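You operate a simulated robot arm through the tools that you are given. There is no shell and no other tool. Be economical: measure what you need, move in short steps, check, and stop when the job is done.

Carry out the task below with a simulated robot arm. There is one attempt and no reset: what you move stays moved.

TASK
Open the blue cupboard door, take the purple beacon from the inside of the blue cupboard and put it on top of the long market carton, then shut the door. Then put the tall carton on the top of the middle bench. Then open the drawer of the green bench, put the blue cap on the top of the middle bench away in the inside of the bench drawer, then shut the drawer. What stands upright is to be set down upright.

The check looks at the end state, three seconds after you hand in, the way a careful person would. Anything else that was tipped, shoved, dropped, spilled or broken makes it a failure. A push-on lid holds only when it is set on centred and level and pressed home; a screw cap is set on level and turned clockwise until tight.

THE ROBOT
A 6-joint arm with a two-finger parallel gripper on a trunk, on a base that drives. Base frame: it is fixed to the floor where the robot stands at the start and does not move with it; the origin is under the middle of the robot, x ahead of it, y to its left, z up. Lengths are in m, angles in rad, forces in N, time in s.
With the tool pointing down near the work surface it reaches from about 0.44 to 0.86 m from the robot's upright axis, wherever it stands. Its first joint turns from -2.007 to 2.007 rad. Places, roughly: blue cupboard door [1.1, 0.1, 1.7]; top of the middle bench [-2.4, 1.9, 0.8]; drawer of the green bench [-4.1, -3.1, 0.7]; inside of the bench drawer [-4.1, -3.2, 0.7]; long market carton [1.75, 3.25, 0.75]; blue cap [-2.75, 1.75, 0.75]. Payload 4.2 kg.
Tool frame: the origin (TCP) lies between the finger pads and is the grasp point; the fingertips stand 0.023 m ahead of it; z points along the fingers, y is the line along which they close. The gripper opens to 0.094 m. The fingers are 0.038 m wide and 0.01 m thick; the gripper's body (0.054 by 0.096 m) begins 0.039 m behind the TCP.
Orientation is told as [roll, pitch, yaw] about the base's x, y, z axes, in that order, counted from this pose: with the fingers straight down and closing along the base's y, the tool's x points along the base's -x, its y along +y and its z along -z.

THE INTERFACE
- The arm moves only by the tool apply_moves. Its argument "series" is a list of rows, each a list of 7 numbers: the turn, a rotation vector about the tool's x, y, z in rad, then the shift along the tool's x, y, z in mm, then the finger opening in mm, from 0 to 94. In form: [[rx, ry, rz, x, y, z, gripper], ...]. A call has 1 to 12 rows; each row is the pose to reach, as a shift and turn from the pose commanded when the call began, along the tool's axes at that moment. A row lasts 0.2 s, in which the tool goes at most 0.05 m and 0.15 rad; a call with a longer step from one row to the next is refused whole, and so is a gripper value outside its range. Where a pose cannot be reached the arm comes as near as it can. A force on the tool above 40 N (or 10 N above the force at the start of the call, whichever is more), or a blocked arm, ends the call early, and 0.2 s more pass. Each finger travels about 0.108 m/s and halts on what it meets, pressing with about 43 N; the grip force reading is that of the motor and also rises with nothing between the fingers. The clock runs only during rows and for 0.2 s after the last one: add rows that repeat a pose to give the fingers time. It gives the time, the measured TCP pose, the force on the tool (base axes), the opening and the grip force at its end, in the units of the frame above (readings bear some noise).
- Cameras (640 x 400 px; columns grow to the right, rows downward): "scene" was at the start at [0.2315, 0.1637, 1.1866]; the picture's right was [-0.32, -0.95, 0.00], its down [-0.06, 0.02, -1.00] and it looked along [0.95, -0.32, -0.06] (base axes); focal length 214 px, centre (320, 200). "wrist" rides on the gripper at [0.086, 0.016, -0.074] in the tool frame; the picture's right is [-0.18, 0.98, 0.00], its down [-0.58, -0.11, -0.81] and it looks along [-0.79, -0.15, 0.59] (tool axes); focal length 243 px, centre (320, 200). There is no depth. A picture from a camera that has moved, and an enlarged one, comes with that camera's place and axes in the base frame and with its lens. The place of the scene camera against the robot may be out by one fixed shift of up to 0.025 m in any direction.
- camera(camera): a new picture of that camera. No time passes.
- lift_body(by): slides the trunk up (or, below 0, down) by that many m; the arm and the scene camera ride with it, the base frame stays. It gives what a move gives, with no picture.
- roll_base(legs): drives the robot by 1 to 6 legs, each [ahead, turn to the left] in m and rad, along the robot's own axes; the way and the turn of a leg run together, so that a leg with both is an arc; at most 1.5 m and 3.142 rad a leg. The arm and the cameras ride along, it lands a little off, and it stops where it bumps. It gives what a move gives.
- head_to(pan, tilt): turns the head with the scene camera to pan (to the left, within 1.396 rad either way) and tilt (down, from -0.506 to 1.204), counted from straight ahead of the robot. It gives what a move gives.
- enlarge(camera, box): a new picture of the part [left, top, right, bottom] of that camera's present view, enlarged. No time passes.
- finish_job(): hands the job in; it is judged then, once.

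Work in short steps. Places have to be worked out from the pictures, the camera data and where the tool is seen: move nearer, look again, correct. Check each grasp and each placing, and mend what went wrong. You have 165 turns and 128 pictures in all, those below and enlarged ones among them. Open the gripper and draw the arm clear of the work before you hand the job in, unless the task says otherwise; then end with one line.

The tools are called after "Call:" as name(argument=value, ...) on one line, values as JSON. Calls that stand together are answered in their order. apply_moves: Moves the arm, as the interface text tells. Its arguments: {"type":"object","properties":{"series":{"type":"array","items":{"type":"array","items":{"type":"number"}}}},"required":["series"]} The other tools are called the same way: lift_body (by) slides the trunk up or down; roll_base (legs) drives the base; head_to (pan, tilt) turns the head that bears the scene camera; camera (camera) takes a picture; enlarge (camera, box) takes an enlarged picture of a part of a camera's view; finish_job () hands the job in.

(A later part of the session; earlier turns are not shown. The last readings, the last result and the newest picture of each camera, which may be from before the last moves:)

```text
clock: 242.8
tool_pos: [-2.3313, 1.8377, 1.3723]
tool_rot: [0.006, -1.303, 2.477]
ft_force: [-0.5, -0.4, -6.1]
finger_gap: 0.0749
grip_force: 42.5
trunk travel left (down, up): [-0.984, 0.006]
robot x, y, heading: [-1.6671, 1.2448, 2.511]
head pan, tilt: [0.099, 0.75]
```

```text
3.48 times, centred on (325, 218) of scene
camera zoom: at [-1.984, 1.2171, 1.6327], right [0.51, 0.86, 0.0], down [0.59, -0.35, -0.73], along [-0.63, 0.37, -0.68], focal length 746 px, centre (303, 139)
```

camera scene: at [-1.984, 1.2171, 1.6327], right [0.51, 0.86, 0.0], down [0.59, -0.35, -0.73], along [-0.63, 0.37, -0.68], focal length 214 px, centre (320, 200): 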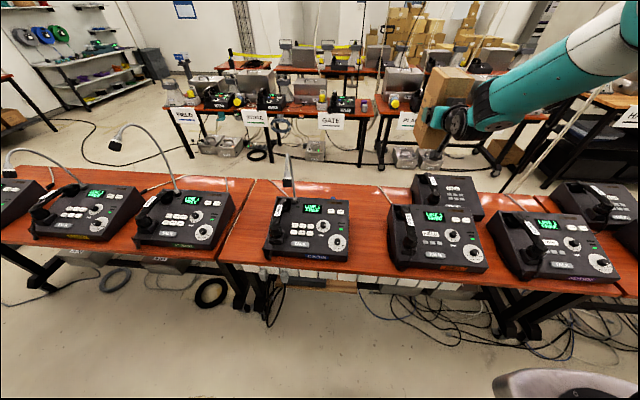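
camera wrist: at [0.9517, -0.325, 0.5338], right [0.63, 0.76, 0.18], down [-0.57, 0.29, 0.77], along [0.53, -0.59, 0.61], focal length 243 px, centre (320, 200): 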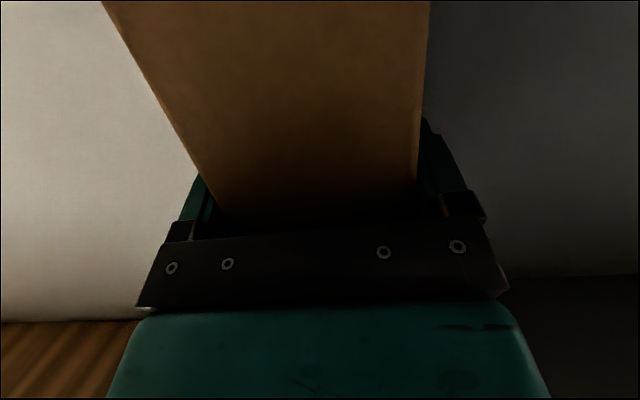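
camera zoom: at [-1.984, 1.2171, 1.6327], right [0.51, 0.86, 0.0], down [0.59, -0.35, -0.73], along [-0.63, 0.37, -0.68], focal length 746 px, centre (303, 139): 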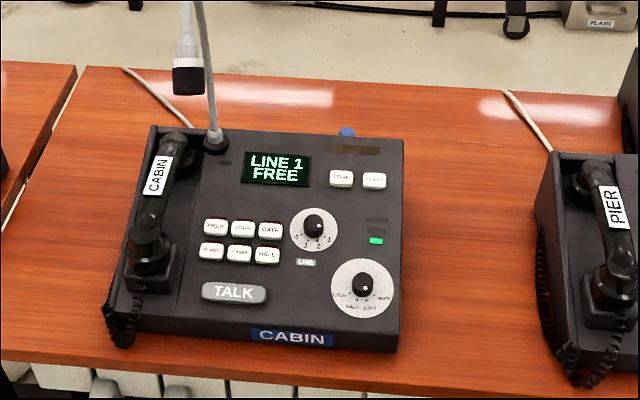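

The blue cap peeks out behind the CABIN console, near (-2.70, 1.70). First I place the carton at the front of the gap between CABIN and PIER; I shift the arm over it at height.

Call:
apply_moves(series=[[0, 0, 0, 7, 29, -26, 40], [0, 0, 0, 14, 58, -52, 40], [0, 0, 0, 21, 87, -78, 40], [0, 0, 0, 28, 116, -104, 40], [0, 0, 0, 35, 144, -129, 40], [0, 0, 0, 35, 144, -129, 40]])

Call:
lift_body(by=-0.32)

Call:
camera(camera="scene")

```text
clock: 244.2
tool_pos: [-2.3169, 1.6435, 1.3724]
tool_rot: [0.005, -1.303, 2.477]
ft_force: [-0.4, 0.5, -6.5]
finger_gap: 0.0751
grip_force: 42.9
trunk travel left (down, up): [-0.984, 0.006]
robot x, y, heading: [-1.6658, 1.2462, 2.505]
head pan, tilt: [0.099, 0.75]
```

```text
clock: 247.4
tool_pos: [-2.3173, 1.6426, 1.0527]
tool_rot: [0.005, -1.305, 2.48]
ft_force: [-0.6, -0.3, -6.0]
finger_gap: 0.0748
grip_force: 42.8
trunk travel left (down, up): [-0.664, 0.326]
robot x, y, heading: [-1.6664, 1.2466, 2.508]
head pan, tilt: [0.099, 0.75]
```

```text
28 pictures are left
camera scene: at [-1.9839, 1.2169, 1.3127], right [0.51, 0.86, 0.0], down [0.59, -0.35, -0.73], along [-0.63, 0.37, -0.68], focal length 214 px, centre (320, 200)
```

scene: 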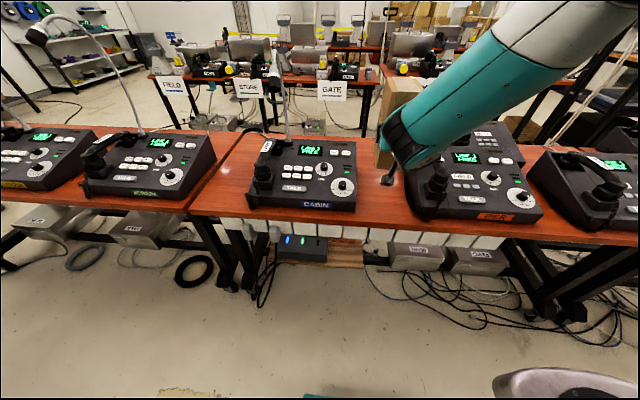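

The tool is over the gap; I shift 15 mm left for clearance from PIER, lower 0.14, and check.

Call:
apply_moves(series=[[0, 0, 0, 0, 15, 0, 40], [0, 0, 0, 0, 15, 0, 40]])

Call:
lift_body(by=-0.14)

Call:
enlarge(camera="scene", box=[280, 40, 480, 180])

```text
clock: 248.0
tool_pos: [-2.3246, 1.6331, 1.0527]
tool_rot: [0.007, -1.304, 2.477]
ft_force: [-0.6, 0.4, -6.3]
finger_gap: 0.0751
grip_force: 43.3
trunk travel left (down, up): [-0.664, 0.326]
robot x, y, heading: [-1.6708, 1.2459, 2.512]
head pan, tilt: [0.099, 0.75]
```

```text
clock: 249.7
tool_pos: [-2.3242, 1.6335, 0.9115]
tool_rot: [0.006, -1.304, 2.479]
ft_force: [0.1, 0.1, -5.5]
finger_gap: 0.0751
grip_force: 43.3
trunk travel left (down, up): [-0.524, 0.466]
robot x, y, heading: [-1.6687, 1.2428, 2.509]
head pan, tilt: [0.099, 0.75]
```

```text
2.86 times, centred on (380, 110) of scene
camera zoom: at [-1.9839, 1.2169, 1.1727], right [0.51, 0.86, 0.0], down [0.59, -0.35, -0.73], along [-0.63, 0.37, -0.68], focal length 613 px, centre (149, 457)
```

zoom: 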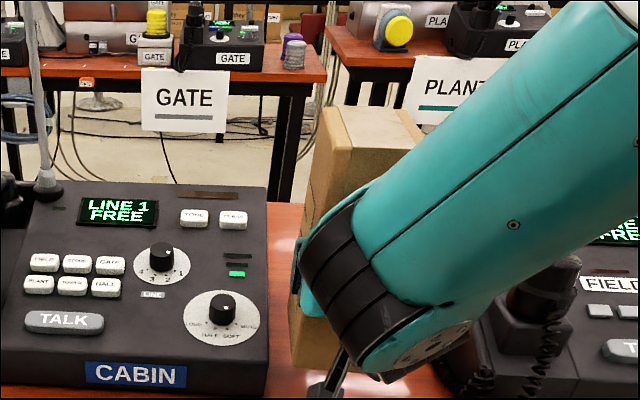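

About 3 cm remain. I lower in small steps watching the force.

Call:
lift_body(by=-0.02)

Call:
lift_body(by=-0.006)

Call:
lift_body(by=-0.005)

```text
clock: 250.4
tool_pos: [-2.3261, 1.6326, 0.8928]
tool_rot: [0.005, -1.305, 2.477]
ft_force: [-0.3, 0.5, -5.9]
finger_gap: 0.0747
grip_force: 43.3
trunk travel left (down, up): [-0.504, 0.486]
robot x, y, heading: [-1.6686, 1.2428, 2.507]
head pan, tilt: [0.099, 0.75]
```

```text
clock: 250.9
tool_pos: [-2.3258, 1.6326, 0.8852]
tool_rot: [0.006, -1.304, 2.478]
ft_force: [0.0, -0.1, -5.8]
finger_gap: 0.0748
grip_force: 43.0
trunk travel left (down, up): [-0.498, 0.492]
robot x, y, heading: [-1.6654, 1.2482, 2.515]
head pan, tilt: [0.099, 0.75]
```

```text
clock: 251.4
tool_pos: [-2.3262, 1.6311, 0.8804]
tool_rot: [0.005, -1.302, 2.479]
ft_force: [0.4, 0.7, -5.6]
finger_gap: 0.0753
grip_force: 43.2
trunk travel left (down, up): [-0.493, 0.497]
robot x, y, heading: [-1.669, 1.2468, 2.509]
head pan, tilt: [0.099, 0.75]
```

No contact yet; continuing.

Call:
lift_body(by=-0.005)

Call:
lift_body(by=-0.005)

Call:
camera(camera="wrist")

```text
clock: 252.0
tool_pos: [-2.3252, 1.6325, 0.8755]
tool_rot: [0.005, -1.303, 2.478]
ft_force: [0.3, 0.7, -6.0]
finger_gap: 0.0751
grip_force: 43.4
trunk travel left (down, up): [-0.488, 0.502]
robot x, y, heading: [-1.6691, 1.2464, 2.508]
head pan, tilt: [0.099, 0.75]
```

```text
clock: 252.5
tool_pos: [-2.3252, 1.6324, 0.8708]
tool_rot: [0.006, -1.304, 2.478]
ft_force: [0.6, -0.1, -5.7]
finger_gap: 0.0749
grip_force: 43.3
trunk travel left (down, up): [-0.483, 0.507]
robot x, y, heading: [-1.6684, 1.2455, 2.51]
head pan, tilt: [0.099, 0.75]
```

```text
26 pictures are left
camera wrist: at [-2.2598, 1.5625, 0.8064], right [-0.64, -0.75, 0.18], down [0.56, -0.29, 0.77], along [-0.53, 0.6, 0.61], focal length 243 px, centre (320, 200)
```

wrist: 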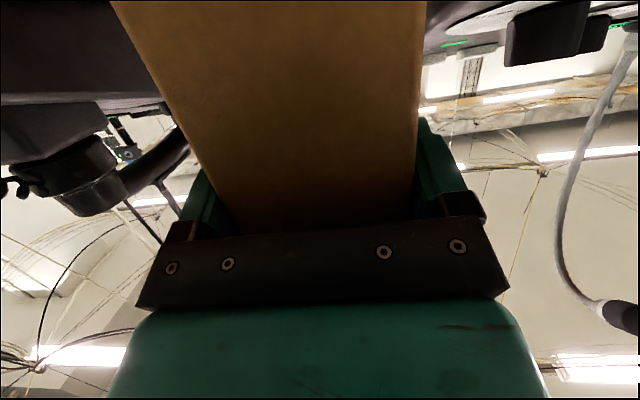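

Clear of both consoles. I keep lowering in small steps.

Call:
lift_body(by=-0.005)

Call:
lift_body(by=-0.005)

Call:
lift_body(by=-0.005)

```text
clock: 253.1
tool_pos: [-2.326, 1.6334, 0.8664]
tool_rot: [0.005, -1.304, 2.477]
ft_force: [-0.6, -0.4, -6.5]
finger_gap: 0.0746
grip_force: 43.4
trunk travel left (down, up): [-0.478, 0.512]
robot x, y, heading: [-1.6694, 1.247, 2.51]
head pan, tilt: [0.099, 0.75]
```

```text
clock: 253.6
tool_pos: [-2.325, 1.6339, 0.8602]
tool_rot: [0.007, -1.305, 2.479]
ft_force: [0.5, 0.2, -6.2]
finger_gap: 0.0751
grip_force: 42.8
trunk travel left (down, up): [-0.473, 0.517]
robot x, y, heading: [-1.6691, 1.2444, 2.511]
head pan, tilt: [0.099, 0.75]
```

```text
clock: 254.2
tool_pos: [-2.3261, 1.6334, 0.8589]
tool_rot: [0.005, -1.31, 2.48]
ft_force: [2.9, -0.5, 12.6]
finger_gap: 0.0749
grip_force: 42.6
trunk travel left (down, up): [-0.468, 0.522]
robot x, y, heading: [-1.6671, 1.2464, 2.508]
head pan, tilt: [0.099, 0.75]
```

Contact (12 N up), table z≈0.76. I open the fingers and check the carton.

Call:
apply_moves(series=[[0, 0, 0, 0, 0, 0, 80], [0, 0, 0, 0, 0, 0, 92], [0, 0, 0, 0, 0, 0, 92]])

Call:
apply_moves(series=[[0, 0, 0, 3, 0, -10, 92], [0, 0, 0, 6, 0, -25, 92], [0, 0, 0, 12, 0, -45, 92], [0, 0, 0, 12, 0, -45, 92]])

Call:
camera(camera="wrist")

```text
clock: 254.9
tool_pos: [-2.3255, 1.6323, 0.8563]
tool_rot: [0.004, -1.303, 2.476]
ft_force: [-0.1, 0.6, -0.7]
finger_gap: 0.0919
grip_force: 0.2
trunk travel left (down, up): [-0.468, 0.522]
robot x, y, heading: [-1.6651, 1.2445, 2.509]
head pan, tilt: [0.099, 0.75]
```

```text
clock: 255.9
tool_pos: [-2.2883, 1.6033, 0.857]
tool_rot: [0.005, -1.305, 2.477]
ft_force: [0.4, 0.4, 0.2]
finger_gap: 0.0922
grip_force: 0.0
trunk travel left (down, up): [-0.468, 0.522]
robot x, y, heading: [-1.6671, 1.2394, 2.507]
head pan, tilt: [0.099, 0.75]
```

```text
25 pictures are left
camera wrist: at [-2.2233, 1.5334, 0.7926], right [-0.64, -0.75, 0.18], down [0.56, -0.3, 0.77], along [-0.53, 0.6, 0.61], focal length 243 px, centre (320, 200)
```

wrist: 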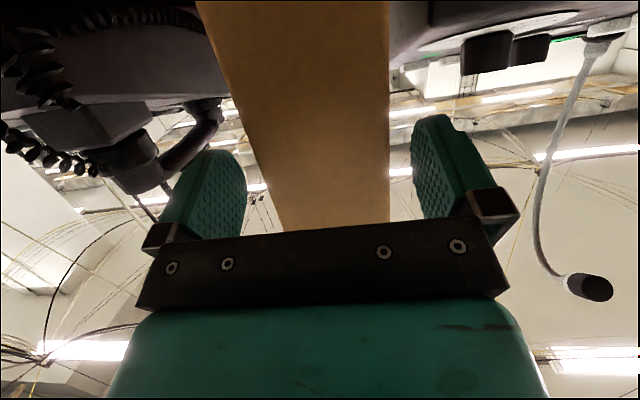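

The carton stands free and upright. I back off 0.3 m, raise the trunk and point the tool down (20° forward tilt) for the cap.

Call:
roll_base(legs=[[-0.3, 0]])

Call:
lift_body(by=0.4)

Call:
apply_moves(series=[[0, 0.12, 0, 0, 0, 0, 92], [0, 0.24, 0, 0, 0, 0, 92], [0, 0.36, 0, 0, 0, 0, 92], [0, 0.48, 0, 0, 0, 0, 92], [0, 0.6, 0, 0, 0, 0, 92], [0, 0.72, 0, 0, 0, 0, 92], [0, 0.84, 0, 0, 0, 0, 92], [0, 0.96, 0, 0, 0, 0, 92], [0, 0.96, 0, 0, 0, 0, 92]])

Call:
camera(camera="scene")

```text
clock: 258.0
tool_pos: [-2.0475, 1.429, 0.8549]
tool_rot: [0.006, -1.306, 2.473]
ft_force: [-0.1, 0.6, 0.2]
finger_gap: 0.0921
grip_force: 0.0
trunk travel left (down, up): [-0.468, 0.522]
robot x, y, heading: [-1.4256, 1.0653, 2.506]
head pan, tilt: [0.099, 0.75]
```

```text
clock: 261.8
tool_pos: [-2.0458, 1.4283, 1.2565]
tool_rot: [0.005, -1.305, 2.472]
ft_force: [-0.3, 0.2, 0.0]
finger_gap: 0.0921
grip_force: 0.1
trunk travel left (down, up): [-0.868, 0.122]
robot x, y, heading: [-1.4266, 1.0698, 2.508]
head pan, tilt: [0.099, 0.75]
```

```text
clock: 263.8
tool_pos: [-2.0463, 1.4288, 1.2562]
tool_rot: [0.001, -0.342, 2.478]
ft_force: [0.4, 0.1, -0.1]
finger_gap: 0.092
grip_force: 0.1
trunk travel left (down, up): [-0.868, 0.122]
robot x, y, heading: [-1.4272, 1.0688, 2.498]
head pan, tilt: [0.099, 0.75]
```

```text
24 pictures are left
camera scene: at [-1.7432, 1.0408, 1.5167], right [0.51, 0.86, 0.0], down [0.59, -0.35, -0.73], along [-0.63, 0.37, -0.68], focal length 214 px, centre (320, 200)
```

scene: 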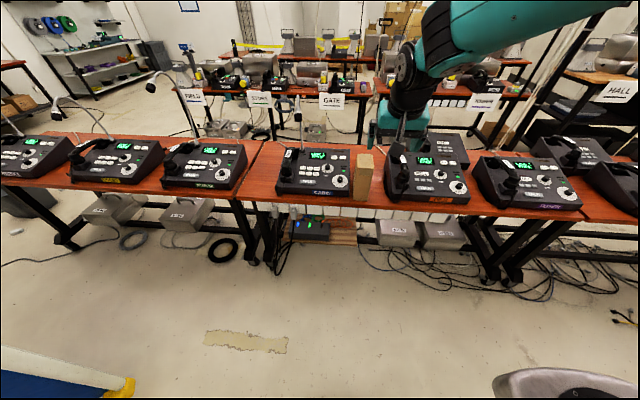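

The carton stands well in the gap. I raise fully and drive to stand in front of CABIN, slightly left.

Call:
lift_body(by=0.115)

Call:
roll_base(legs=[[0, 0.471], [0.6, 0], [0, -0.471]])

Call:
head_to(pan=0.0, tilt=0.85)

Call:
camera(camera="scene")

Call:
camera(camera="wrist")

```text
clock: 265.3
tool_pos: [-2.0465, 1.4295, 1.3712]
tool_rot: [0.001, -0.344, 2.478]
ft_force: [0.5, 0.0, 1.1]
finger_gap: 0.0919
grip_force: 0.0
trunk travel left (down, up): [-0.983, 0.007]
robot x, y, heading: [-1.4272, 1.0688, 2.501]
head pan, tilt: [0.099, 0.75]
```

```text
clock: 271.4
tool_pos: [-2.6318, 1.5383, 1.3708]
tool_rot: [0.002, -0.343, 2.469]
ft_force: [0.0, -0.9, -0.3]
finger_gap: 0.0919
grip_force: 0.1
trunk travel left (down, up): [-0.983, 0.007]
robot x, y, heading: [-2.0141, 1.1736, 2.497]
head pan, tilt: [0.099, 0.75]
```

```text
clock: 272.0
tool_pos: [-2.6316, 1.5378, 1.3718]
tool_rot: [0.002, -0.345, 2.468]
ft_force: [0.0, 0.5, 0.0]
finger_gap: 0.0922
grip_force: 0.1
trunk travel left (down, up): [-0.983, 0.007]
robot x, y, heading: [-2.0173, 1.1741, 2.496]
head pan, tilt: [0.0, 0.85]
```

```text
23 pictures are left
camera scene: at [-2.3228, 1.1515, 1.6237], right [0.6, 0.8, 0.0], down [0.6, -0.45, -0.66], along [-0.53, 0.4, -0.75], focal length 214 px, centre (320, 200)
```

scene: 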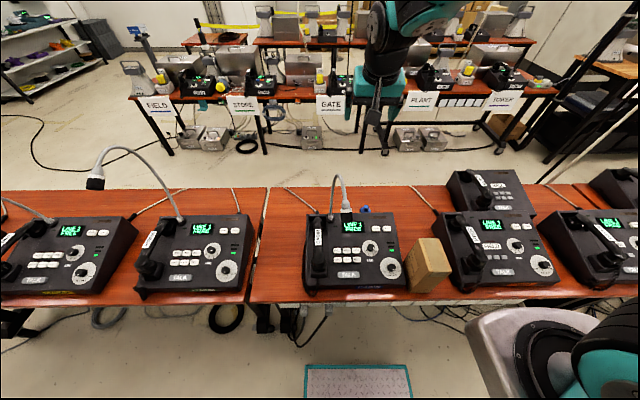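

```text
22 pictures are left
camera wrist: at [-2.5575, 1.4595, 1.4119], right [-0.75, -0.66, 0.06], down [-0.15, 0.26, 0.95], along [-0.65, 0.7, -0.29], focal length 243 px, centre (320, 200)
```

wrist: 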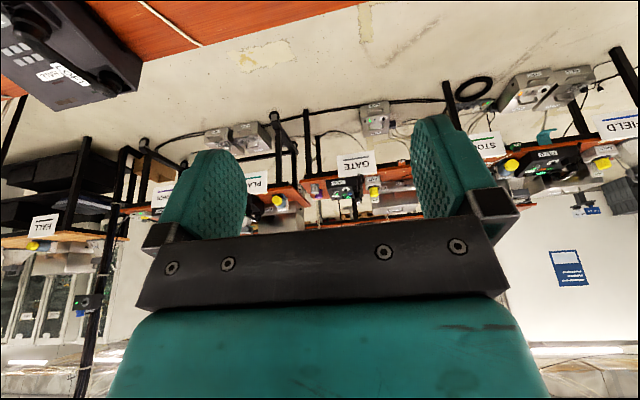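

The cap triangulates to about (-2.72, 1.72), top z≈0.79. I zoom to see its size and its spacing to CABIN.

Call:
enlarge(camera="scene", box=[320, 180, 420, 245])

```text
6.15 times, centred on (370, 212) of scene
camera zoom: at [-2.3228, 1.1515, 1.6237], right [0.6, 0.8, 0.0], down [0.6, -0.45, -0.66], along [-0.53, 0.4, -0.75], focal length 1320 px, centre (12, 123)
```

zoom: 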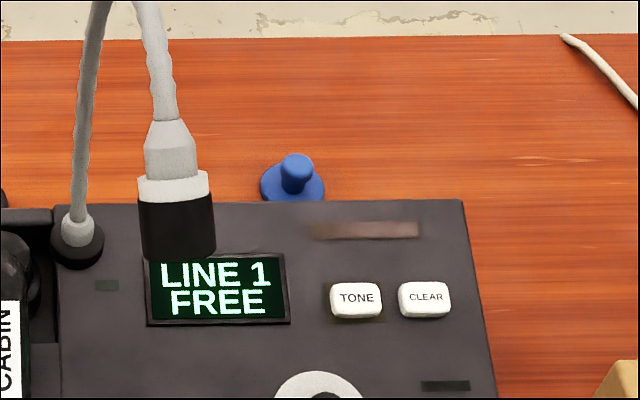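

The cap is a 5 cm disc with a 24 mm knob, about 6–8 cm behind CABIN; the lamp is about 15 cm left of it. I move the tool above the cap at full height, passing right of the lamp.

Call:
apply_moves(series=[[0, 0, 0, -15, -30, 5, 60], [0, 0, 0, -40, -60, 15, 60], [0, 0, 0, -75, -87, 27, 60], [0, 0, 0, -115, -87, 41, 60], [0, 0, 0, -150, -87, 54, 60], [0, 0, 0, -175, -87, 63, 60], [0, 0, 0, -175, -87, 63, 60]])

```text
clock: 273.6
tool_pos: [-2.7253, 1.7213, 1.37]
tool_rot: [0.002, -0.342, 2.469]
ft_force: [-0.4, 0.1, -0.2]
finger_gap: 0.0599
grip_force: 0.1
trunk travel left (down, up): [-0.983, 0.007]
robot x, y, heading: [-2.0119, 1.1754, 2.495]
head pan, tilt: [0.0, 0.85]
```

Above the cap. The wrist camera sits on the robot side and would hit CABIN, so I spin the tool 180° about its axis to put the camera on the far side.

Call:
apply_moves(series=[[0, 0, 0.143, 0, 0, 0, 60], [0, 0, 0.286, 0, 0, 0, 60], [0, 0, 0.429, 0, 0, 0, 60], [0, 0, 0.571, 0, 0, 0, 60], [0, 0, 0.714, 0, 0, 0, 60], [0, 0, 0.857, 0, 0, 0, 60], [0, 0, 1.0, 0, 0, 0, 60], [0, 0, 1.143, 0, 0, 0, 60], [0, 0, 1.286, 0, 0, 0, 60], [0, 0, 1.428, 0, 0, 0, 60], [0, 0, 1.571, 0, 0, 0, 60], [0, 0, 1.571, 0, 0, 0, 60]])

Call:
apply_moves(series=[[0, 0, 0.143, 0, 0, 0, 60], [0, 0, 0.286, 0, 0, 0, 60], [0, 0, 0.429, 0, 0, 0, 60], [0, 0, 0.571, 0, 0, 0, 60], [0, 0, 0.714, 0, 0, 0, 60], [0, 0, 0.857, 0, 0, 0, 60], [0, 0, 1.0, 0, 0, 0, 60], [0, 0, 1.143, 0, 0, 0, 60], [0, 0, 1.286, 0, 0, 0, 60], [0, 0, 1.428, 0, 0, 0, 60], [0, 0, 1.571, 0, 0, 0, 60], [0, 0, 1.571, 0, 0, 0, 60]])

```text
clock: 276.2
tool_pos: [-2.722, 1.7217, 1.371]
tool_rot: [0.343, 0.003, 0.899]
ft_force: [-0.3, 0.2, 0.5]
finger_gap: 0.0602
grip_force: 0.0
trunk travel left (down, up): [-0.983, 0.007]
robot x, y, heading: [-2.0115, 1.1682, 2.494]
head pan, tilt: [0.0, 0.85]
```

```text
clock: 278.8
tool_pos: [-2.7326, 1.7248, 1.378]
tool_rot: [0.005, 0.338, -0.673]
ft_force: [0.7, -0.2, 1.7]
finger_gap: 0.0597
grip_force: 0.0
out of reach, approached as far as the arm can: row 10, 11, 12
trunk travel left (down, up): [-0.983, 0.007]
robot x, y, heading: [-2.016, 1.1683, 2.494]
head pan, tilt: [0.0, 0.85]
```

The flip worked. I reduce the tilt to 10°, lower 0.4 m with the trunk and look.

Call:
apply_moves(series=[[0, -0.085, 0, 0, 0, 0, 60], [0, -0.17, 0, 0, 0, 0, 60], [0, -0.17, 0, 0, 0, 0, 60]])

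Call:
lift_body(by=-0.4)

Call:
camera(camera="wrist")

Call:
camera(camera="scene")

```text
clock: 279.6
tool_pos: [-2.7217, 1.719, 1.3735]
tool_rot: [-0.002, 0.174, -0.671]
ft_force: [0.3, -0.1, -0.1]
finger_gap: 0.0596
grip_force: 0.0
out of reach, approached as far as the arm can: row 2, 3
trunk travel left (down, up): [-0.983, 0.007]
robot x, y, heading: [-2.0148, 1.1684, 2.494]
head pan, tilt: [0.0, 0.85]
```

```text
clock: 283.4
tool_pos: [-2.7207, 1.7195, 0.9745]
tool_rot: [-0.001, 0.174, -0.672]
ft_force: [0.7, -0.5, 0.2]
finger_gap: 0.0601
grip_force: 0.1
trunk travel left (down, up): [-0.583, 0.407]
robot x, y, heading: [-2.0123, 1.1713, 2.491]
head pan, tilt: [0.0, 0.85]
```

```text
20 pictures are left
camera wrist: at [-2.7669, 1.7783, 1.0618], right [0.75, 0.66, -0.03], down [0.49, -0.53, 0.69], along [0.44, -0.54, -0.72], focal length 243 px, centre (320, 200)
```

wrist: 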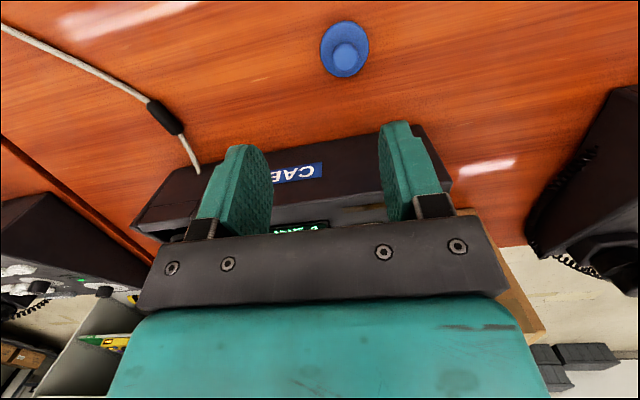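

```text
19 pictures are left
camera scene: at [-2.3228, 1.1515, 1.2237], right [0.6, 0.8, 0.0], down [0.6, -0.45, -0.66], along [-0.53, 0.4, -0.75], focal length 214 px, centre (320, 200)
```

scene: 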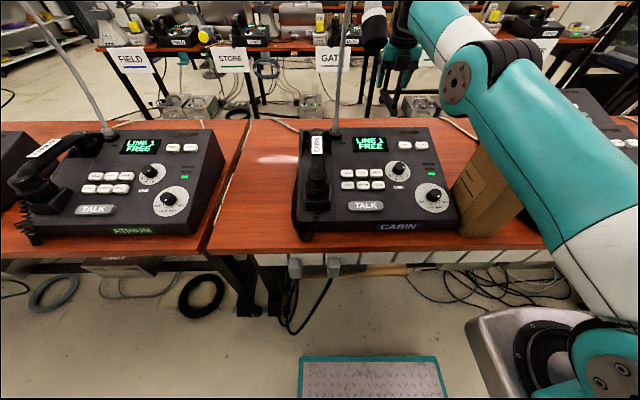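

The cap is well in view at (-2.710, 1.740). To keep the elbow off the carton I lower with the arm rather than the trunk, first by 10 cm.

Call:
apply_moves(series=[[0, 0, 0, 5, 12, 1, 60], [0, 0, 0, 5, 23, 1, 60], [0, 0, 0, 0, 23, 30, 60], [0, 0, 0, -5, 23, 60, 60], [0, 0, 0, -12, 23, 99, 60], [0, 0, 0, -12, 23, 99, 60]])

Call:
camera(camera="scene")

Call:
camera(camera="wrist")

```text
clock: 284.9
tool_pos: [-2.7233, 1.7425, 0.8782]
tool_rot: [0.002, 0.173, -0.671]
ft_force: [0.4, -0.2, 0.6]
finger_gap: 0.0599
grip_force: 0.0
out of reach, approached as far as the arm can: row 5, 6
trunk travel left (down, up): [-0.583, 0.407]
robot x, y, heading: [-2.0145, 1.1702, 2.494]
head pan, tilt: [0.0, 0.85]
```

```text
18 pictures are left
camera scene: at [-2.3227, 1.1515, 1.2237], right [0.6, 0.8, 0.0], down [0.6, -0.45, -0.66], along [-0.53, 0.4, -0.75], focal length 214 px, centre (320, 200)
```

scene: 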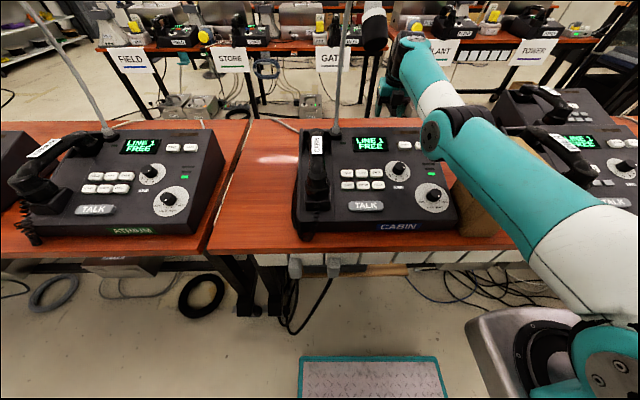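

```text
17 pictures are left
camera wrist: at [-2.7701, 1.8018, 0.9653], right [0.75, 0.66, -0.03], down [0.49, -0.53, 0.69], along [0.44, -0.54, -0.72], focal length 243 px, centre (320, 200)
```

wrist: 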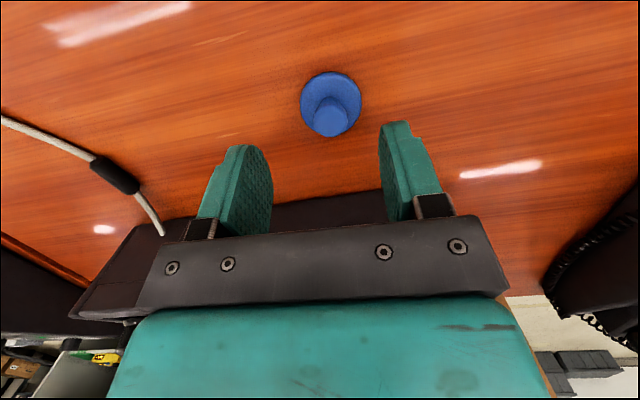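

Lowering pulled the elbow down near the carton. A higher shoulder reaches this better, so I raise the trunk 0.22 m and lower the arm from there.

Call:
lift_body(by=0.22)

Call:
apply_moves(series=[[0, 0, 0, -6, -2, 33, 60], [0, 0, 0, -12, -2, 66, 60], [0, 0, 0, -18, -2, 99, 60], [0, 0, 0, -24, -2, 132, 60], [0, 0, 0, -30, -2, 165, 60], [0, 0, 0, -36, -2, 200, 60], [0, 0, 0, -36, -2, 200, 60]])

Call:
camera(camera="scene")

```text
clock: 287.2
tool_pos: [-2.7247, 1.7431, 1.0979]
tool_rot: [0.002, 0.171, -0.672]
ft_force: [-0.5, -0.6, 0.3]
finger_gap: 0.06
grip_force: 0.0
trunk travel left (down, up): [-0.803, 0.187]
robot x, y, heading: [-2.0127, 1.1728, 2.497]
head pan, tilt: [0.0, 0.85]
```

```text
clock: 288.8
tool_pos: [-2.7104, 1.7483, 0.9233]
tool_rot: [0.074, 0.16, -0.643]
ft_force: [0.2, 0.2, -0.3]
finger_gap: 0.0599
grip_force: 0.1
out of reach, approached as far as the arm can: row 2, 3, 4, 5, 6, 7
trunk travel left (down, up): [-0.803, 0.187]
robot x, y, heading: [-2.0159, 1.1699, 2.497]
head pan, tilt: [0.0, 0.85]
```

```text
16 pictures are left
camera scene: at [-2.3228, 1.1515, 1.4437], right [0.6, 0.8, 0.0], down [0.6, -0.45, -0.66], along [-0.53, 0.4, -0.75], focal length 214 px, centre (320, 200)
```

scene: 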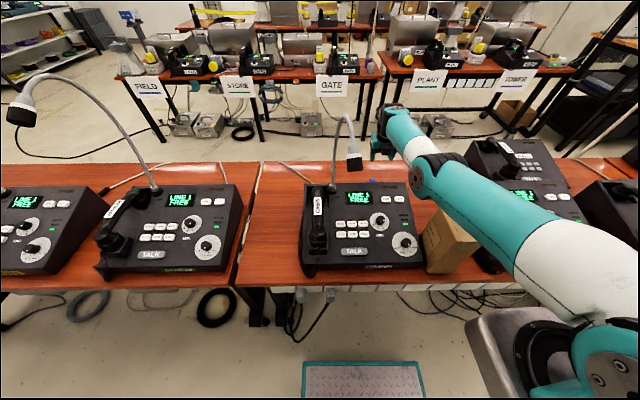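

The arm is simply stretched out; the base front still has about 14 cm to the table edge. I drive 0.09 m closer and bring the tool back over the cap.

Call:
roll_base(legs=[[0.09, 0]])

Call:
apply_moves(series=[[0, 0, 0, -33, -2, -4, 60], [0, 0, 0, -66, -4, -8, 60], [0, 0, 0, -93, -6, -15, 60], [0, 0, 0, -97, -6, 10, 60], [0, 0, 0, -101, -6, 34, 60], [0, 0, 0, -101, -6, 34, 60]])

Call:
camera(camera="wrist")

```text
clock: 289.9
tool_pos: [-2.782, 1.8039, 0.9236]
tool_rot: [0.075, 0.158, -0.645]
ft_force: [0.0, -1.0, -0.1]
finger_gap: 0.0602
grip_force: 0.2
trunk travel left (down, up): [-0.803, 0.187]
robot x, y, heading: [-2.0819, 1.2261, 2.493]
head pan, tilt: [0.0, 0.85]
```

```text
clock: 291.3
tool_pos: [-2.774, 1.7905, 0.8723]
tool_rot: [0.102, 0.152, -0.63]
ft_force: [-0.2, -0.3, -0.4]
finger_gap: 0.0602
grip_force: 0.1
out of reach, approached as far as the arm can: row 1, 2, 3, 4, 5, 6
trunk travel left (down, up): [-0.803, 0.187]
robot x, y, heading: [-2.0837, 1.2244, 2.495]
head pan, tilt: [0.0, 0.85]
```

```text
15 pictures are left
camera wrist: at [-2.829, 1.8416, 0.9596], right [0.74, 0.67, 0.07], down [0.45, -0.56, 0.69], along [0.51, -0.48, -0.72], focal length 243 px, centre (320, 200)
```

wrist: 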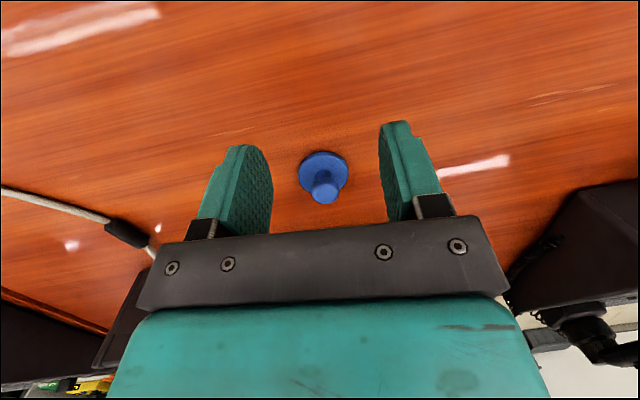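

The cap is in view, but the arm strays as if a wrist limit is near after the flip. I untwist by 0.5 rad (the knob is round) while retracting over the cap.

Call:
apply_moves(series=[[0, 0, -0.12, 0, 0, -10, 60], [0, 0, -0.24, -10, 0, -15, 60], [0, 0, -0.36, -30, 0, -17, 60], [0, 0, -0.5, -55, -2, -17, 60], [0, 0, -0.5, -80, -3, -15, 60], [0, 0, -0.5, -80, -3, -13, 60]])

```text
clock: 292.7
tool_pos: [-2.7157, 1.7391, 0.8725]
tool_rot: [0.145, 0.11, -0.142]
ft_force: [4.0, -1.9, -1.4]
finger_gap: 0.06
grip_force: 0.0
out of reach, approached as far as the arm can: row 1, 2, 3, 4
trunk travel left (down, up): [-0.803, 0.187]
robot x, y, heading: [-2.0861, 1.2259, 2.494]
head pan, tilt: [0.0, 0.85]
```

Now above the cap. I check the wrist view before descending.

Call:
camera(camera="wrist")

```text
14 pictures are left
camera wrist: at [-2.7913, 1.7561, 0.9578], right [0.33, 0.93, 0.12], down [0.63, -0.32, 0.71], along [0.7, -0.16, -0.69], focal length 243 px, centre (320, 200)
```

wrist: 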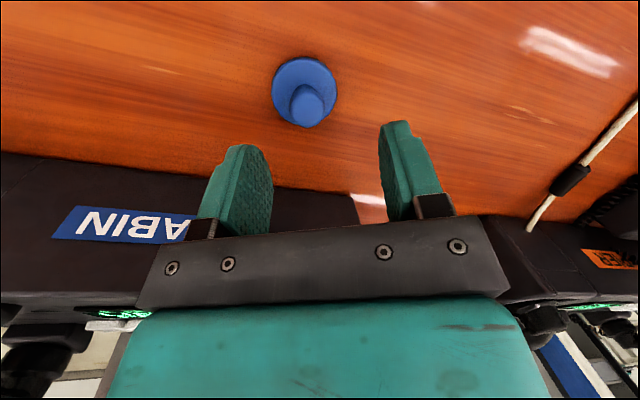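

The cap is at (-2.719, 1.742), centred. I descend 70 mm and close on the knob.

Call:
apply_moves(series=[[0, 0, 0, -2, -3, 25, 50], [0, 0, 0, -4, -6, 48, 50], [0, 0, 0, -5, -8, 70, 50], [0, 0, 0, -5, -8, 70, 50], [0, 0, 0, -5, -8, 70, 30], [0, 0, 0, -5, -8, 70, 10], [0, 0, 0, -5, -8, 70, 0], [0, 0, 0, -5, -8, 70, 0]])

Call:
camera(camera="wrist")

```text
clock: 294.5
tool_pos: [-2.7181, 1.7406, 0.7997]
tool_rot: [0.144, 0.103, -0.141]
ft_force: [-1.0, -0.1, 3.5]
finger_gap: 0.0242
grip_force: 43.6
trunk travel left (down, up): [-0.803, 0.187]
robot x, y, heading: [-2.0882, 1.2213, 2.499]
head pan, tilt: [0.0, 0.85]
```

```text
13 pictures are left
camera wrist: at [-2.7942, 1.7588, 0.8845], right [0.33, 0.94, 0.12], down [0.62, -0.31, 0.72], along [0.71, -0.16, -0.68], focal length 243 px, centre (320, 200)
```

wrist: 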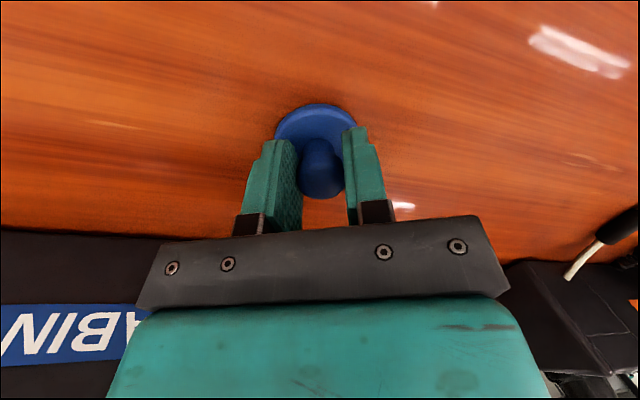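

The knob is gripped (24 mm). I lift with arm and trunk, then back away from the table.

Call:
apply_moves(series=[[0, 0, 0, 2, 3, -25, 0], [0, 0, 0, 4, 6, -50, 0], [0, 0, 0, 5, 8, -70, 0], [0, 0, 0, 5, 8, -70, 0]])

Call:
lift_body(by=0.185)

Call:
roll_base(legs=[[-0.6, 0]])

Call:
camera(camera="scene")

```text
clock: 295.5
tool_pos: [-2.7162, 1.7386, 0.8697]
tool_rot: [0.144, 0.103, -0.143]
ft_force: [-0.2, -0.2, -0.5]
finger_gap: 0.0244
grip_force: 43.0
trunk travel left (down, up): [-0.803, 0.187]
robot x, y, heading: [-2.0867, 1.2267, 2.494]
head pan, tilt: [0.0, 0.85]
```

```text
clock: 297.5
tool_pos: [-2.7162, 1.7396, 1.0559]
tool_rot: [0.143, 0.105, -0.142]
ft_force: [-0.9, 0.0, -0.1]
finger_gap: 0.0242
grip_force: 42.4
trunk travel left (down, up): [-0.988, 0.002]
robot x, y, heading: [-2.0849, 1.2236, 2.497]
head pan, tilt: [0.0, 0.85]
```

```text
clock: 300.9
tool_pos: [-2.2297, 1.3724, 1.0552]
tool_rot: [0.143, 0.104, -0.142]
ft_force: [-0.2, 0.0, -0.9]
finger_gap: 0.0243
grip_force: 42.9
trunk travel left (down, up): [-0.988, 0.002]
robot x, y, heading: [-1.5994, 0.8582, 2.488]
head pan, tilt: [0.0, 0.85]
```

```text
12 pictures are left
camera scene: at [-1.9094, 0.8392, 1.6287], right [0.6, 0.8, 0.0], down [0.6, -0.45, -0.66], along [-0.53, 0.4, -0.75], focal length 214 px, centre (320, 200)
```

scene: 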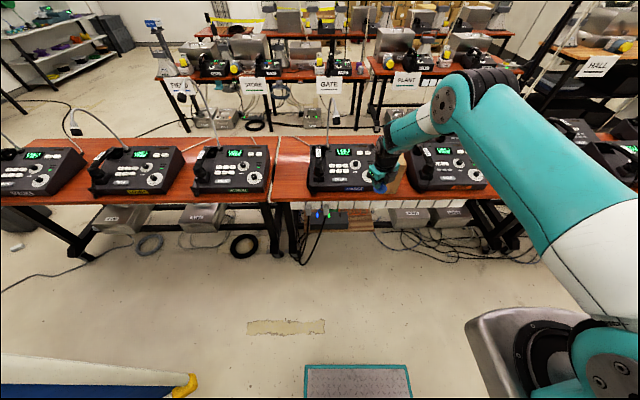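

The cap is held and the carton is untouched. Now to the green bench down the hall: I turn left and drive past the gray cabinet, keeping clear, then look.

Call:
roll_base(legs=[[0, 2.39], [1.5, 0], [0.85, 0], [0, -0.6]])

Call:
head_to(pan=-0.1, tilt=0.3)

Call:
camera(camera="scene")

```text
clock: 320.0
tool_pos: [-1.4905, -2.2052, 1.0552]
tool_rot: [0.144, 0.102, 1.666]
ft_force: [0.0, 0.7, 0.0]
finger_gap: 0.0241
grip_force: 43.0
trunk travel left (down, up): [-0.988, 0.002]
robot x, y, heading: [-1.1407, -1.4679, -1.978]
head pan, tilt: [0.0, 0.85]
```

```text
clock: 320.9
tool_pos: [-1.4905, -2.2041, 1.056]
tool_rot: [0.143, 0.104, 1.666]
ft_force: [-0.1, -0.2, 0.4]
finger_gap: 0.0242
grip_force: 43.0
trunk travel left (down, up): [-0.988, 0.002]
robot x, y, heading: [-1.1398, -1.4732, -1.981]
head pan, tilt: [-0.099, 0.3]
```

```text
11 pictures are left
camera scene: at [-1.0733, -1.7738, 1.677], right [-0.87, 0.49, 0.0], down [0.15, 0.26, -0.95], along [-0.47, -0.83, -0.3], focal length 214 px, centre (320, 200)
```

scene: 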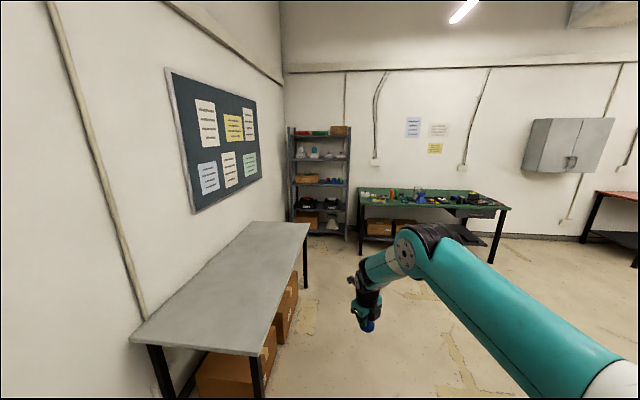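

The green bench with its drawer (right side, under the top) is at the end of the hall. I drive round to stand about 1.3 m in front of the drawer.

Call:
roll_base(legs=[[0, -0.393], [1.2, 0], [0, -0.92], [1.3, 0], [0, 1.107]])

Call:
lift_body(by=-0.35)

Call:
head_to(pan=0.0, tilt=0.3)

Call:
camera(camera="scene")

```text
clock: 339.5
tool_pos: [-3.7782, -2.7552, 1.0547]
tool_rot: [0.144, 0.102, 1.475]
ft_force: [0.7, -0.8, -0.2]
finger_gap: 0.024
grip_force: 43.1
trunk travel left (down, up): [-0.988, 0.002]
robot x, y, heading: [-3.2955, -2.1027, -2.174]
head pan, tilt: [-0.099, 0.3]
```

```text
clock: 342.9
tool_pos: [-3.7797, -2.7543, 0.7056]
tool_rot: [0.144, 0.101, 1.474]
ft_force: [0.4, -0.1, -0.1]
finger_gap: 0.0243
grip_force: 43.5
trunk travel left (down, up): [-0.638, 0.352]
robot x, y, heading: [-3.2916, -2.1022, -2.173]
head pan, tilt: [-0.099, 0.3]
```

```text
clock: 343.6
tool_pos: [-3.7788, -2.755, 0.7061]
tool_rot: [0.142, 0.103, 1.475]
ft_force: [-0.9, 0.2, -1.0]
finger_gap: 0.0241
grip_force: 43.0
trunk travel left (down, up): [-0.638, 0.352]
robot x, y, heading: [-3.2938, -2.1008, -2.173]
head pan, tilt: [0.0, 0.3]
```

```text
10 pictures are left
camera scene: at [-3.28, -2.4174, 1.3271], right [-0.82, 0.57, 0.0], down [0.17, 0.24, -0.96], along [-0.54, -0.79, -0.3], focal length 214 px, centre (320, 200)
```

scene: 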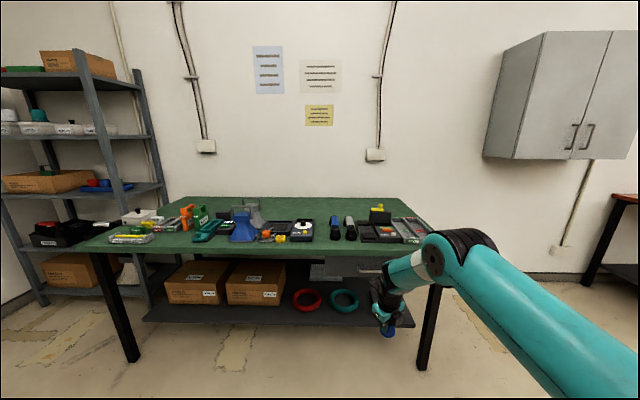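

I zoom on the drawer and the front strip of the bench top.

Call:
enlarge(camera="scene", box=[280, 200, 440, 300])

```text
4.00 times, centred on (360, 250) of scene
camera zoom: at [-3.28, -2.4174, 1.3271], right [-0.82, 0.57, 0.0], down [0.17, 0.24, -0.96], along [-0.54, -0.79, -0.3], focal length 858 px, centre (160, 0)
```

zoom: 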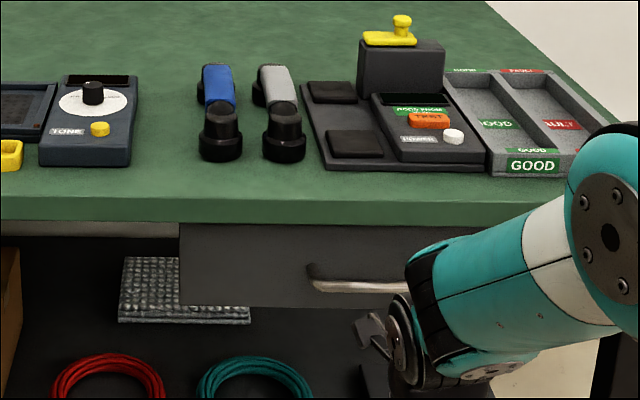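

The drawer handle is near (-3.96, -2.99, 0.69); bench top z≈0.785. I need the gripper free for the handle, so I will park the cap on the clear front strip near (-3.81, -3.20). I raise, drive up and swing over it.

Call:
lift_body(by=0.25)

Call:
roll_base(legs=[[0.37, 0]])

Call:
apply_moves(series=[[0, 0, 0, 21, -32, -2, 0], [0, 0, 0, 42, -64, -5, 0], [0, 0, 0, 62, -96, -7, 0], [0, 0, 0, 83, -128, -10, 0], [0, 0, 0, 104, -160, -12, 0], [0, 0, 0, 124, -193, -15, 0], [0, 0, 0, 124, -193, -15, 0]])

```text
clock: 346.2
tool_pos: [-3.7789, -2.7539, 0.9564]
tool_rot: [0.144, 0.102, 1.476]
ft_force: [0.6, 0.2, -0.2]
finger_gap: 0.024
grip_force: 43.0
trunk travel left (down, up): [-0.888, 0.102]
robot x, y, heading: [-3.2931, -2.1041, -2.172]
head pan, tilt: [0.0, 0.3]
```

```text
clock: 348.5
tool_pos: [-3.9867, -3.0553, 0.9551]
tool_rot: [0.144, 0.102, 1.476]
ft_force: [-0.1, -0.8, -0.6]
finger_gap: 0.0238
grip_force: 43.0
trunk travel left (down, up): [-0.888, 0.102]
robot x, y, heading: [-3.5024, -2.4011, -2.173]
head pan, tilt: [0.0, 0.3]
```

```text
clock: 350.1
tool_pos: [-3.8019, -3.1885, 0.9556]
tool_rot: [0.143, 0.101, 1.475]
ft_force: [0.3, 0.1, -0.2]
finger_gap: 0.024
grip_force: 43.1
out of reach, approached as far as the arm can: row 6, 7
trunk travel left (down, up): [-0.888, 0.102]
robot x, y, heading: [-3.5033, -2.4028, -2.172]
head pan, tilt: [0.0, 0.3]
```

I lower to just above the bench and check with one picture.

Call:
lift_body(by=-0.095)

Call:
head_to(pan=0.05, tilt=0.6)

Call:
enlarge(camera="scene", box=[210, 90, 450, 250])

```text
clock: 351.4
tool_pos: [-3.8006, -3.1888, 0.8619]
tool_rot: [0.143, 0.105, 1.475]
ft_force: [-0.4, 0.4, -1.0]
finger_gap: 0.024
grip_force: 42.9
trunk travel left (down, up): [-0.793, 0.197]
robot x, y, heading: [-3.5046, -2.4025, -2.173]
head pan, tilt: [0.0, 0.3]
```

```text
clock: 352.2
tool_pos: [-3.8026, -3.1884, 0.862]
tool_rot: [0.143, 0.103, 1.474]
ft_force: [0.2, -0.4, -0.9]
finger_gap: 0.0239
grip_force: 42.7
trunk travel left (down, up): [-0.793, 0.197]
robot x, y, heading: [-3.5031, -2.4021, -2.174]
head pan, tilt: [0.051, 0.6]
```

```text
2.50 times, centred on (330, 170) of scene
camera zoom: at [-3.4806, -2.7167, 1.4547], right [-0.85, 0.52, 0.0], down [0.3, 0.48, -0.83], along [-0.43, -0.7, -0.56], focal length 536 px, centre (295, 275)
```

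zoom: 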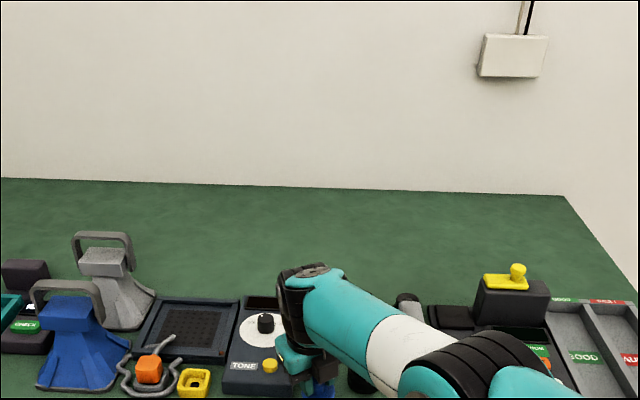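

The cap hangs between the TONE unit and the handset, on the front strip. I lower in small steps.

Call:
lift_body(by=-0.03)

Call:
lift_body(by=-0.005)

Call:
lift_body(by=-0.005)

Call:
lift_body(by=-0.005)

```text
clock: 353.0
tool_pos: [-3.8045, -3.1889, 0.8348]
tool_rot: [0.143, 0.113, 1.47]
ft_force: [-10.0, -3.0, 32.9]
finger_gap: 0.025
grip_force: 43.1
trunk travel left (down, up): [-0.763, 0.227]
robot x, y, heading: [-3.5021, -2.4019, -2.172]
head pan, tilt: [0.051, 0.6]
```

```text
clock: 353.4
tool_pos: [-3.8023, -3.1929, 0.8365]
tool_rot: [0.143, 0.118, 1.47]
ft_force: [0.0, -1.4, 13.3]
finger_gap: 0.0246
grip_force: 42.4
trunk travel left (down, up): [-0.76, 0.23]
robot x, y, heading: [-3.5016, -2.4033, -2.176]
head pan, tilt: [0.051, 0.6]
stopped: the force on the tool passed its limit (the readings are from after the stop); the commanded pose is now the measured one
```

```text
clock: 353.9
tool_pos: [-3.8039, -3.1946, 0.8355]
tool_rot: [0.143, 0.126, 1.47]
ft_force: [-0.4, -1.2, 12.1]
finger_gap: 0.0247
grip_force: 43.0
trunk travel left (down, up): [-0.755, 0.235]
robot x, y, heading: [-3.5024, -2.401, -2.181]
head pan, tilt: [0.051, 0.6]
stopped: the force on the tool passed its limit (the readings are from after the stop); the commanded pose is now the measured one
```

```text
clock: 354.4
tool_pos: [-3.8053, -3.1971, 0.8363]
tool_rot: [0.143, 0.135, 1.471]
ft_force: [0.0, -2.4, 12.6]
finger_gap: 0.0243
grip_force: 42.8
trunk travel left (down, up): [-0.75, 0.24]
robot x, y, heading: [-3.502, -2.403, -2.176]
head pan, tilt: [0.051, 0.6]
stopped: the force on the tool passed its limit (the readings are from after the stop); the commanded pose is now the measured one
```

Contact came a bit earlier (bench top about 0.80). I ease up slightly, release the cap and lift clear.

Call:
lift_body(by=0.003)

Call:
apply_moves(series=[[0, 0, 0, 0, 0, 0, 32], [0, 0, 0, 0, 0, 0, 44], [0, 0, 0, 0, 0, 0, 44]])

Call:
lift_body(by=0.12)

Call:
camera(camera="wrist")

```text
clock: 354.9
tool_pos: [-3.8037, -3.1956, 0.8358]
tool_rot: [0.142, 0.127, 1.47]
ft_force: [1.0, -0.2, 3.6]
finger_gap: 0.0246
grip_force: 43.4
trunk travel left (down, up): [-0.753, 0.237]
robot x, y, heading: [-3.4992, -2.4054, -2.174]
head pan, tilt: [0.051, 0.6]
```

```text
clock: 355.7
tool_pos: [-3.8058, -3.1953, 0.8361]
tool_rot: [0.14, 0.128, 1.465]
ft_force: [-10.1, 5.0, 7.4]
finger_gap: 0.0393
grip_force: 0.0
trunk travel left (down, up): [-0.753, 0.237]
robot x, y, heading: [-3.5043, -2.4051, -2.173]
head pan, tilt: [0.051, 0.6]
```

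```text
clock: 357.2
tool_pos: [-3.8037, -3.1957, 0.9576]
tool_rot: [0.141, 0.128, 1.471]
ft_force: [-0.2, -0.3, -0.1]
finger_gap: 0.0441
grip_force: 0.0
trunk travel left (down, up): [-0.873, 0.117]
robot x, y, heading: [-3.5032, -2.3992, -2.175]
head pan, tilt: [0.051, 0.6]
```

```text
7 pictures are left
camera wrist: at [-3.8166, -3.2702, 1.0426], right [-0.95, 0.3, 0.11], down [0.29, 0.65, 0.7], along [0.13, 0.7, -0.7], focal length 243 px, centre (320, 200)
```

wrist: 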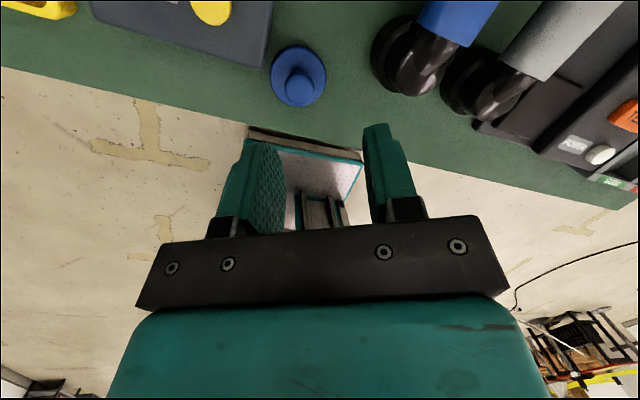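

The cap stands safely on the bench at (-3.80, -3.19). I back off and reorient the tool: horizontal, facing the drawer, fingers closing vertically for the horizontal handle.

Call:
roll_base(legs=[[-0.4, 0]])

Call:
apply_moves(series=[[0, 0.1225, 0, 0, 0, 0, 60], [0, 0.245, 0, 0, 0, 0, 70], [0, 0.3675, 0, 0, 0, 0, 70], [0, 0.49, 0, 0, 0, 0, 70], [0, 0.6125, 0, 0, 0, 0, 70], [0, 0.735, 0, 0, 0, 0, 70], [0, 0.8575, 0, 0, 0, 0, 70], [0, 0.98, 0, 0, 0, 0, 70], [0, 1.1025, 0, 0, 0, 0, 70], [0, 1.225, 0, 0, 0, 0, 70], [0, 1.3475, 0, 0, 0, 0, 70], [0, 1.47, 0, 0, 0, 0, 70]])

Call:
apply_moves(series=[[0, 0, -0.119, 0, 0, 0, 70], [0, 0, -0.238, 0, 0, 0, 70], [0, 0, -0.357, 0, 0, 0, 70], [0, 0, -0.476, 0, 0, 0, 70], [0, 0, -0.595, 0, 0, 0, 70], [0, 0, -0.714, 0, 0, 0, 70], [0, 0, -0.833, 0, 0, 0, 70], [0, 0, -0.952, 0, 0, 0, 70], [0, 0, -1.071, 0, 0, 0, 70], [0, 0, -1.19, 0, 0, 0, 70], [0, 0, -1.31, 0, 0, 0, 70], [0, 0, -1.43, 0, 0, 0, 70]])

```text
clock: 359.7
tool_pos: [-3.5754, -2.8681, 0.9557]
tool_rot: [0.14, 0.129, 1.474]
ft_force: [0.5, 0.3, -0.4]
finger_gap: 0.044
grip_force: 0.1
trunk travel left (down, up): [-0.873, 0.117]
robot x, y, heading: [-3.2747, -2.0739, -2.173]
head pan, tilt: [0.051, 0.6]
```

```text
clock: 362.3
tool_pos: [-3.5751, -2.8688, 0.9567]
tool_rot: [1.782, 1.426, -3.043]
ft_force: [0.1, -0.1, 0.7]
finger_gap: 0.0702
grip_force: 0.0
out of reach, approached as far as the arm can: row 1, 2, 3, 4, 5, 6, 7, 8, 9
trunk travel left (down, up): [-0.873, 0.117]
robot x, y, heading: [-3.276, -2.0762, -2.175]
head pan, tilt: [0.051, 0.6]
```

```text
clock: 364.9
tool_pos: [-3.5756, -2.8677, 0.9572]
tool_rot: [1.599, -0.002, 3.031]
ft_force: [-0.4, 0.3, 0.1]
finger_gap: 0.0698
grip_force: 0.1
trunk travel left (down, up): [-0.873, 0.117]
robot x, y, heading: [-3.2746, -2.074, -2.167]
head pan, tilt: [0.051, 0.6]
```

Orientation is right; I yaw to the bench's heading, shift 25 cm right, then lower to handle height.

Call:
apply_moves(series=[[0, -0.12, 0, 0, 0, 0, 70], [0, -0.24, 0, 0, 0, 0, 70], [0, -0.36, 0, 0, 0, 0, 70], [0, -0.49, 0, 0, 0, 0, 70], [0, -0.49, 0, 0, 0, 0, 70]])

Call:
apply_moves(series=[[0, 0, 0, -42, 0, 0, 70], [0, 0, 0, -85, 0, 0, 70], [0, 0, 0, -127, 0, 0, 70], [0, 0, 0, -170, 0, 0, 70], [0, 0, 0, -212, 0, 0, 70], [0, 0, 0, -254, 0, 0, 70], [0, 0, 0, -254, 0, 0, 70]])

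Call:
lift_body(by=-0.262)

Call:
roll_base(legs=[[0.17, 0]])

```text
clock: 366.1
tool_pos: [-3.5755, -2.8687, 0.9562]
tool_rot: [1.596, 0.014, 2.537]
ft_force: [0.7, -0.3, -0.1]
finger_gap: 0.07
grip_force: 0.0
out of reach, approached as far as the arm can: row 1
trunk travel left (down, up): [-0.873, 0.117]
robot x, y, heading: [-3.2778, -2.077, -2.17]
head pan, tilt: [0.051, 0.6]
```

```text
clock: 367.7
tool_pos: [-3.784, -2.7249, 0.954]
tool_rot: [1.596, 0.013, 2.539]
ft_force: [0.7, -0.2, 0.4]
finger_gap: 0.07
grip_force: 0.0
trunk travel left (down, up): [-0.873, 0.117]
robot x, y, heading: [-3.2755, -2.0734, -2.17]
head pan, tilt: [0.051, 0.6]
```

```text
clock: 370.4
tool_pos: [-3.7849, -2.7256, 0.6903]
tool_rot: [1.594, 0.013, 2.539]
ft_force: [0.1, 0.2, 0.8]
finger_gap: 0.0699
grip_force: 0.1
trunk travel left (down, up): [-0.611, 0.379]
robot x, y, heading: [-3.276, -2.0702, -2.17]
head pan, tilt: [0.051, 0.6]
```

```text
clock: 371.9
tool_pos: [-3.8835, -2.8689, 0.6903]
tool_rot: [1.597, 0.014, 2.541]
ft_force: [0.2, -0.1, 0.1]
finger_gap: 0.0701
grip_force: 0.0
trunk travel left (down, up): [-0.611, 0.379]
robot x, y, heading: [-3.3745, -2.2179, -2.171]
head pan, tilt: [0.051, 0.6]
```

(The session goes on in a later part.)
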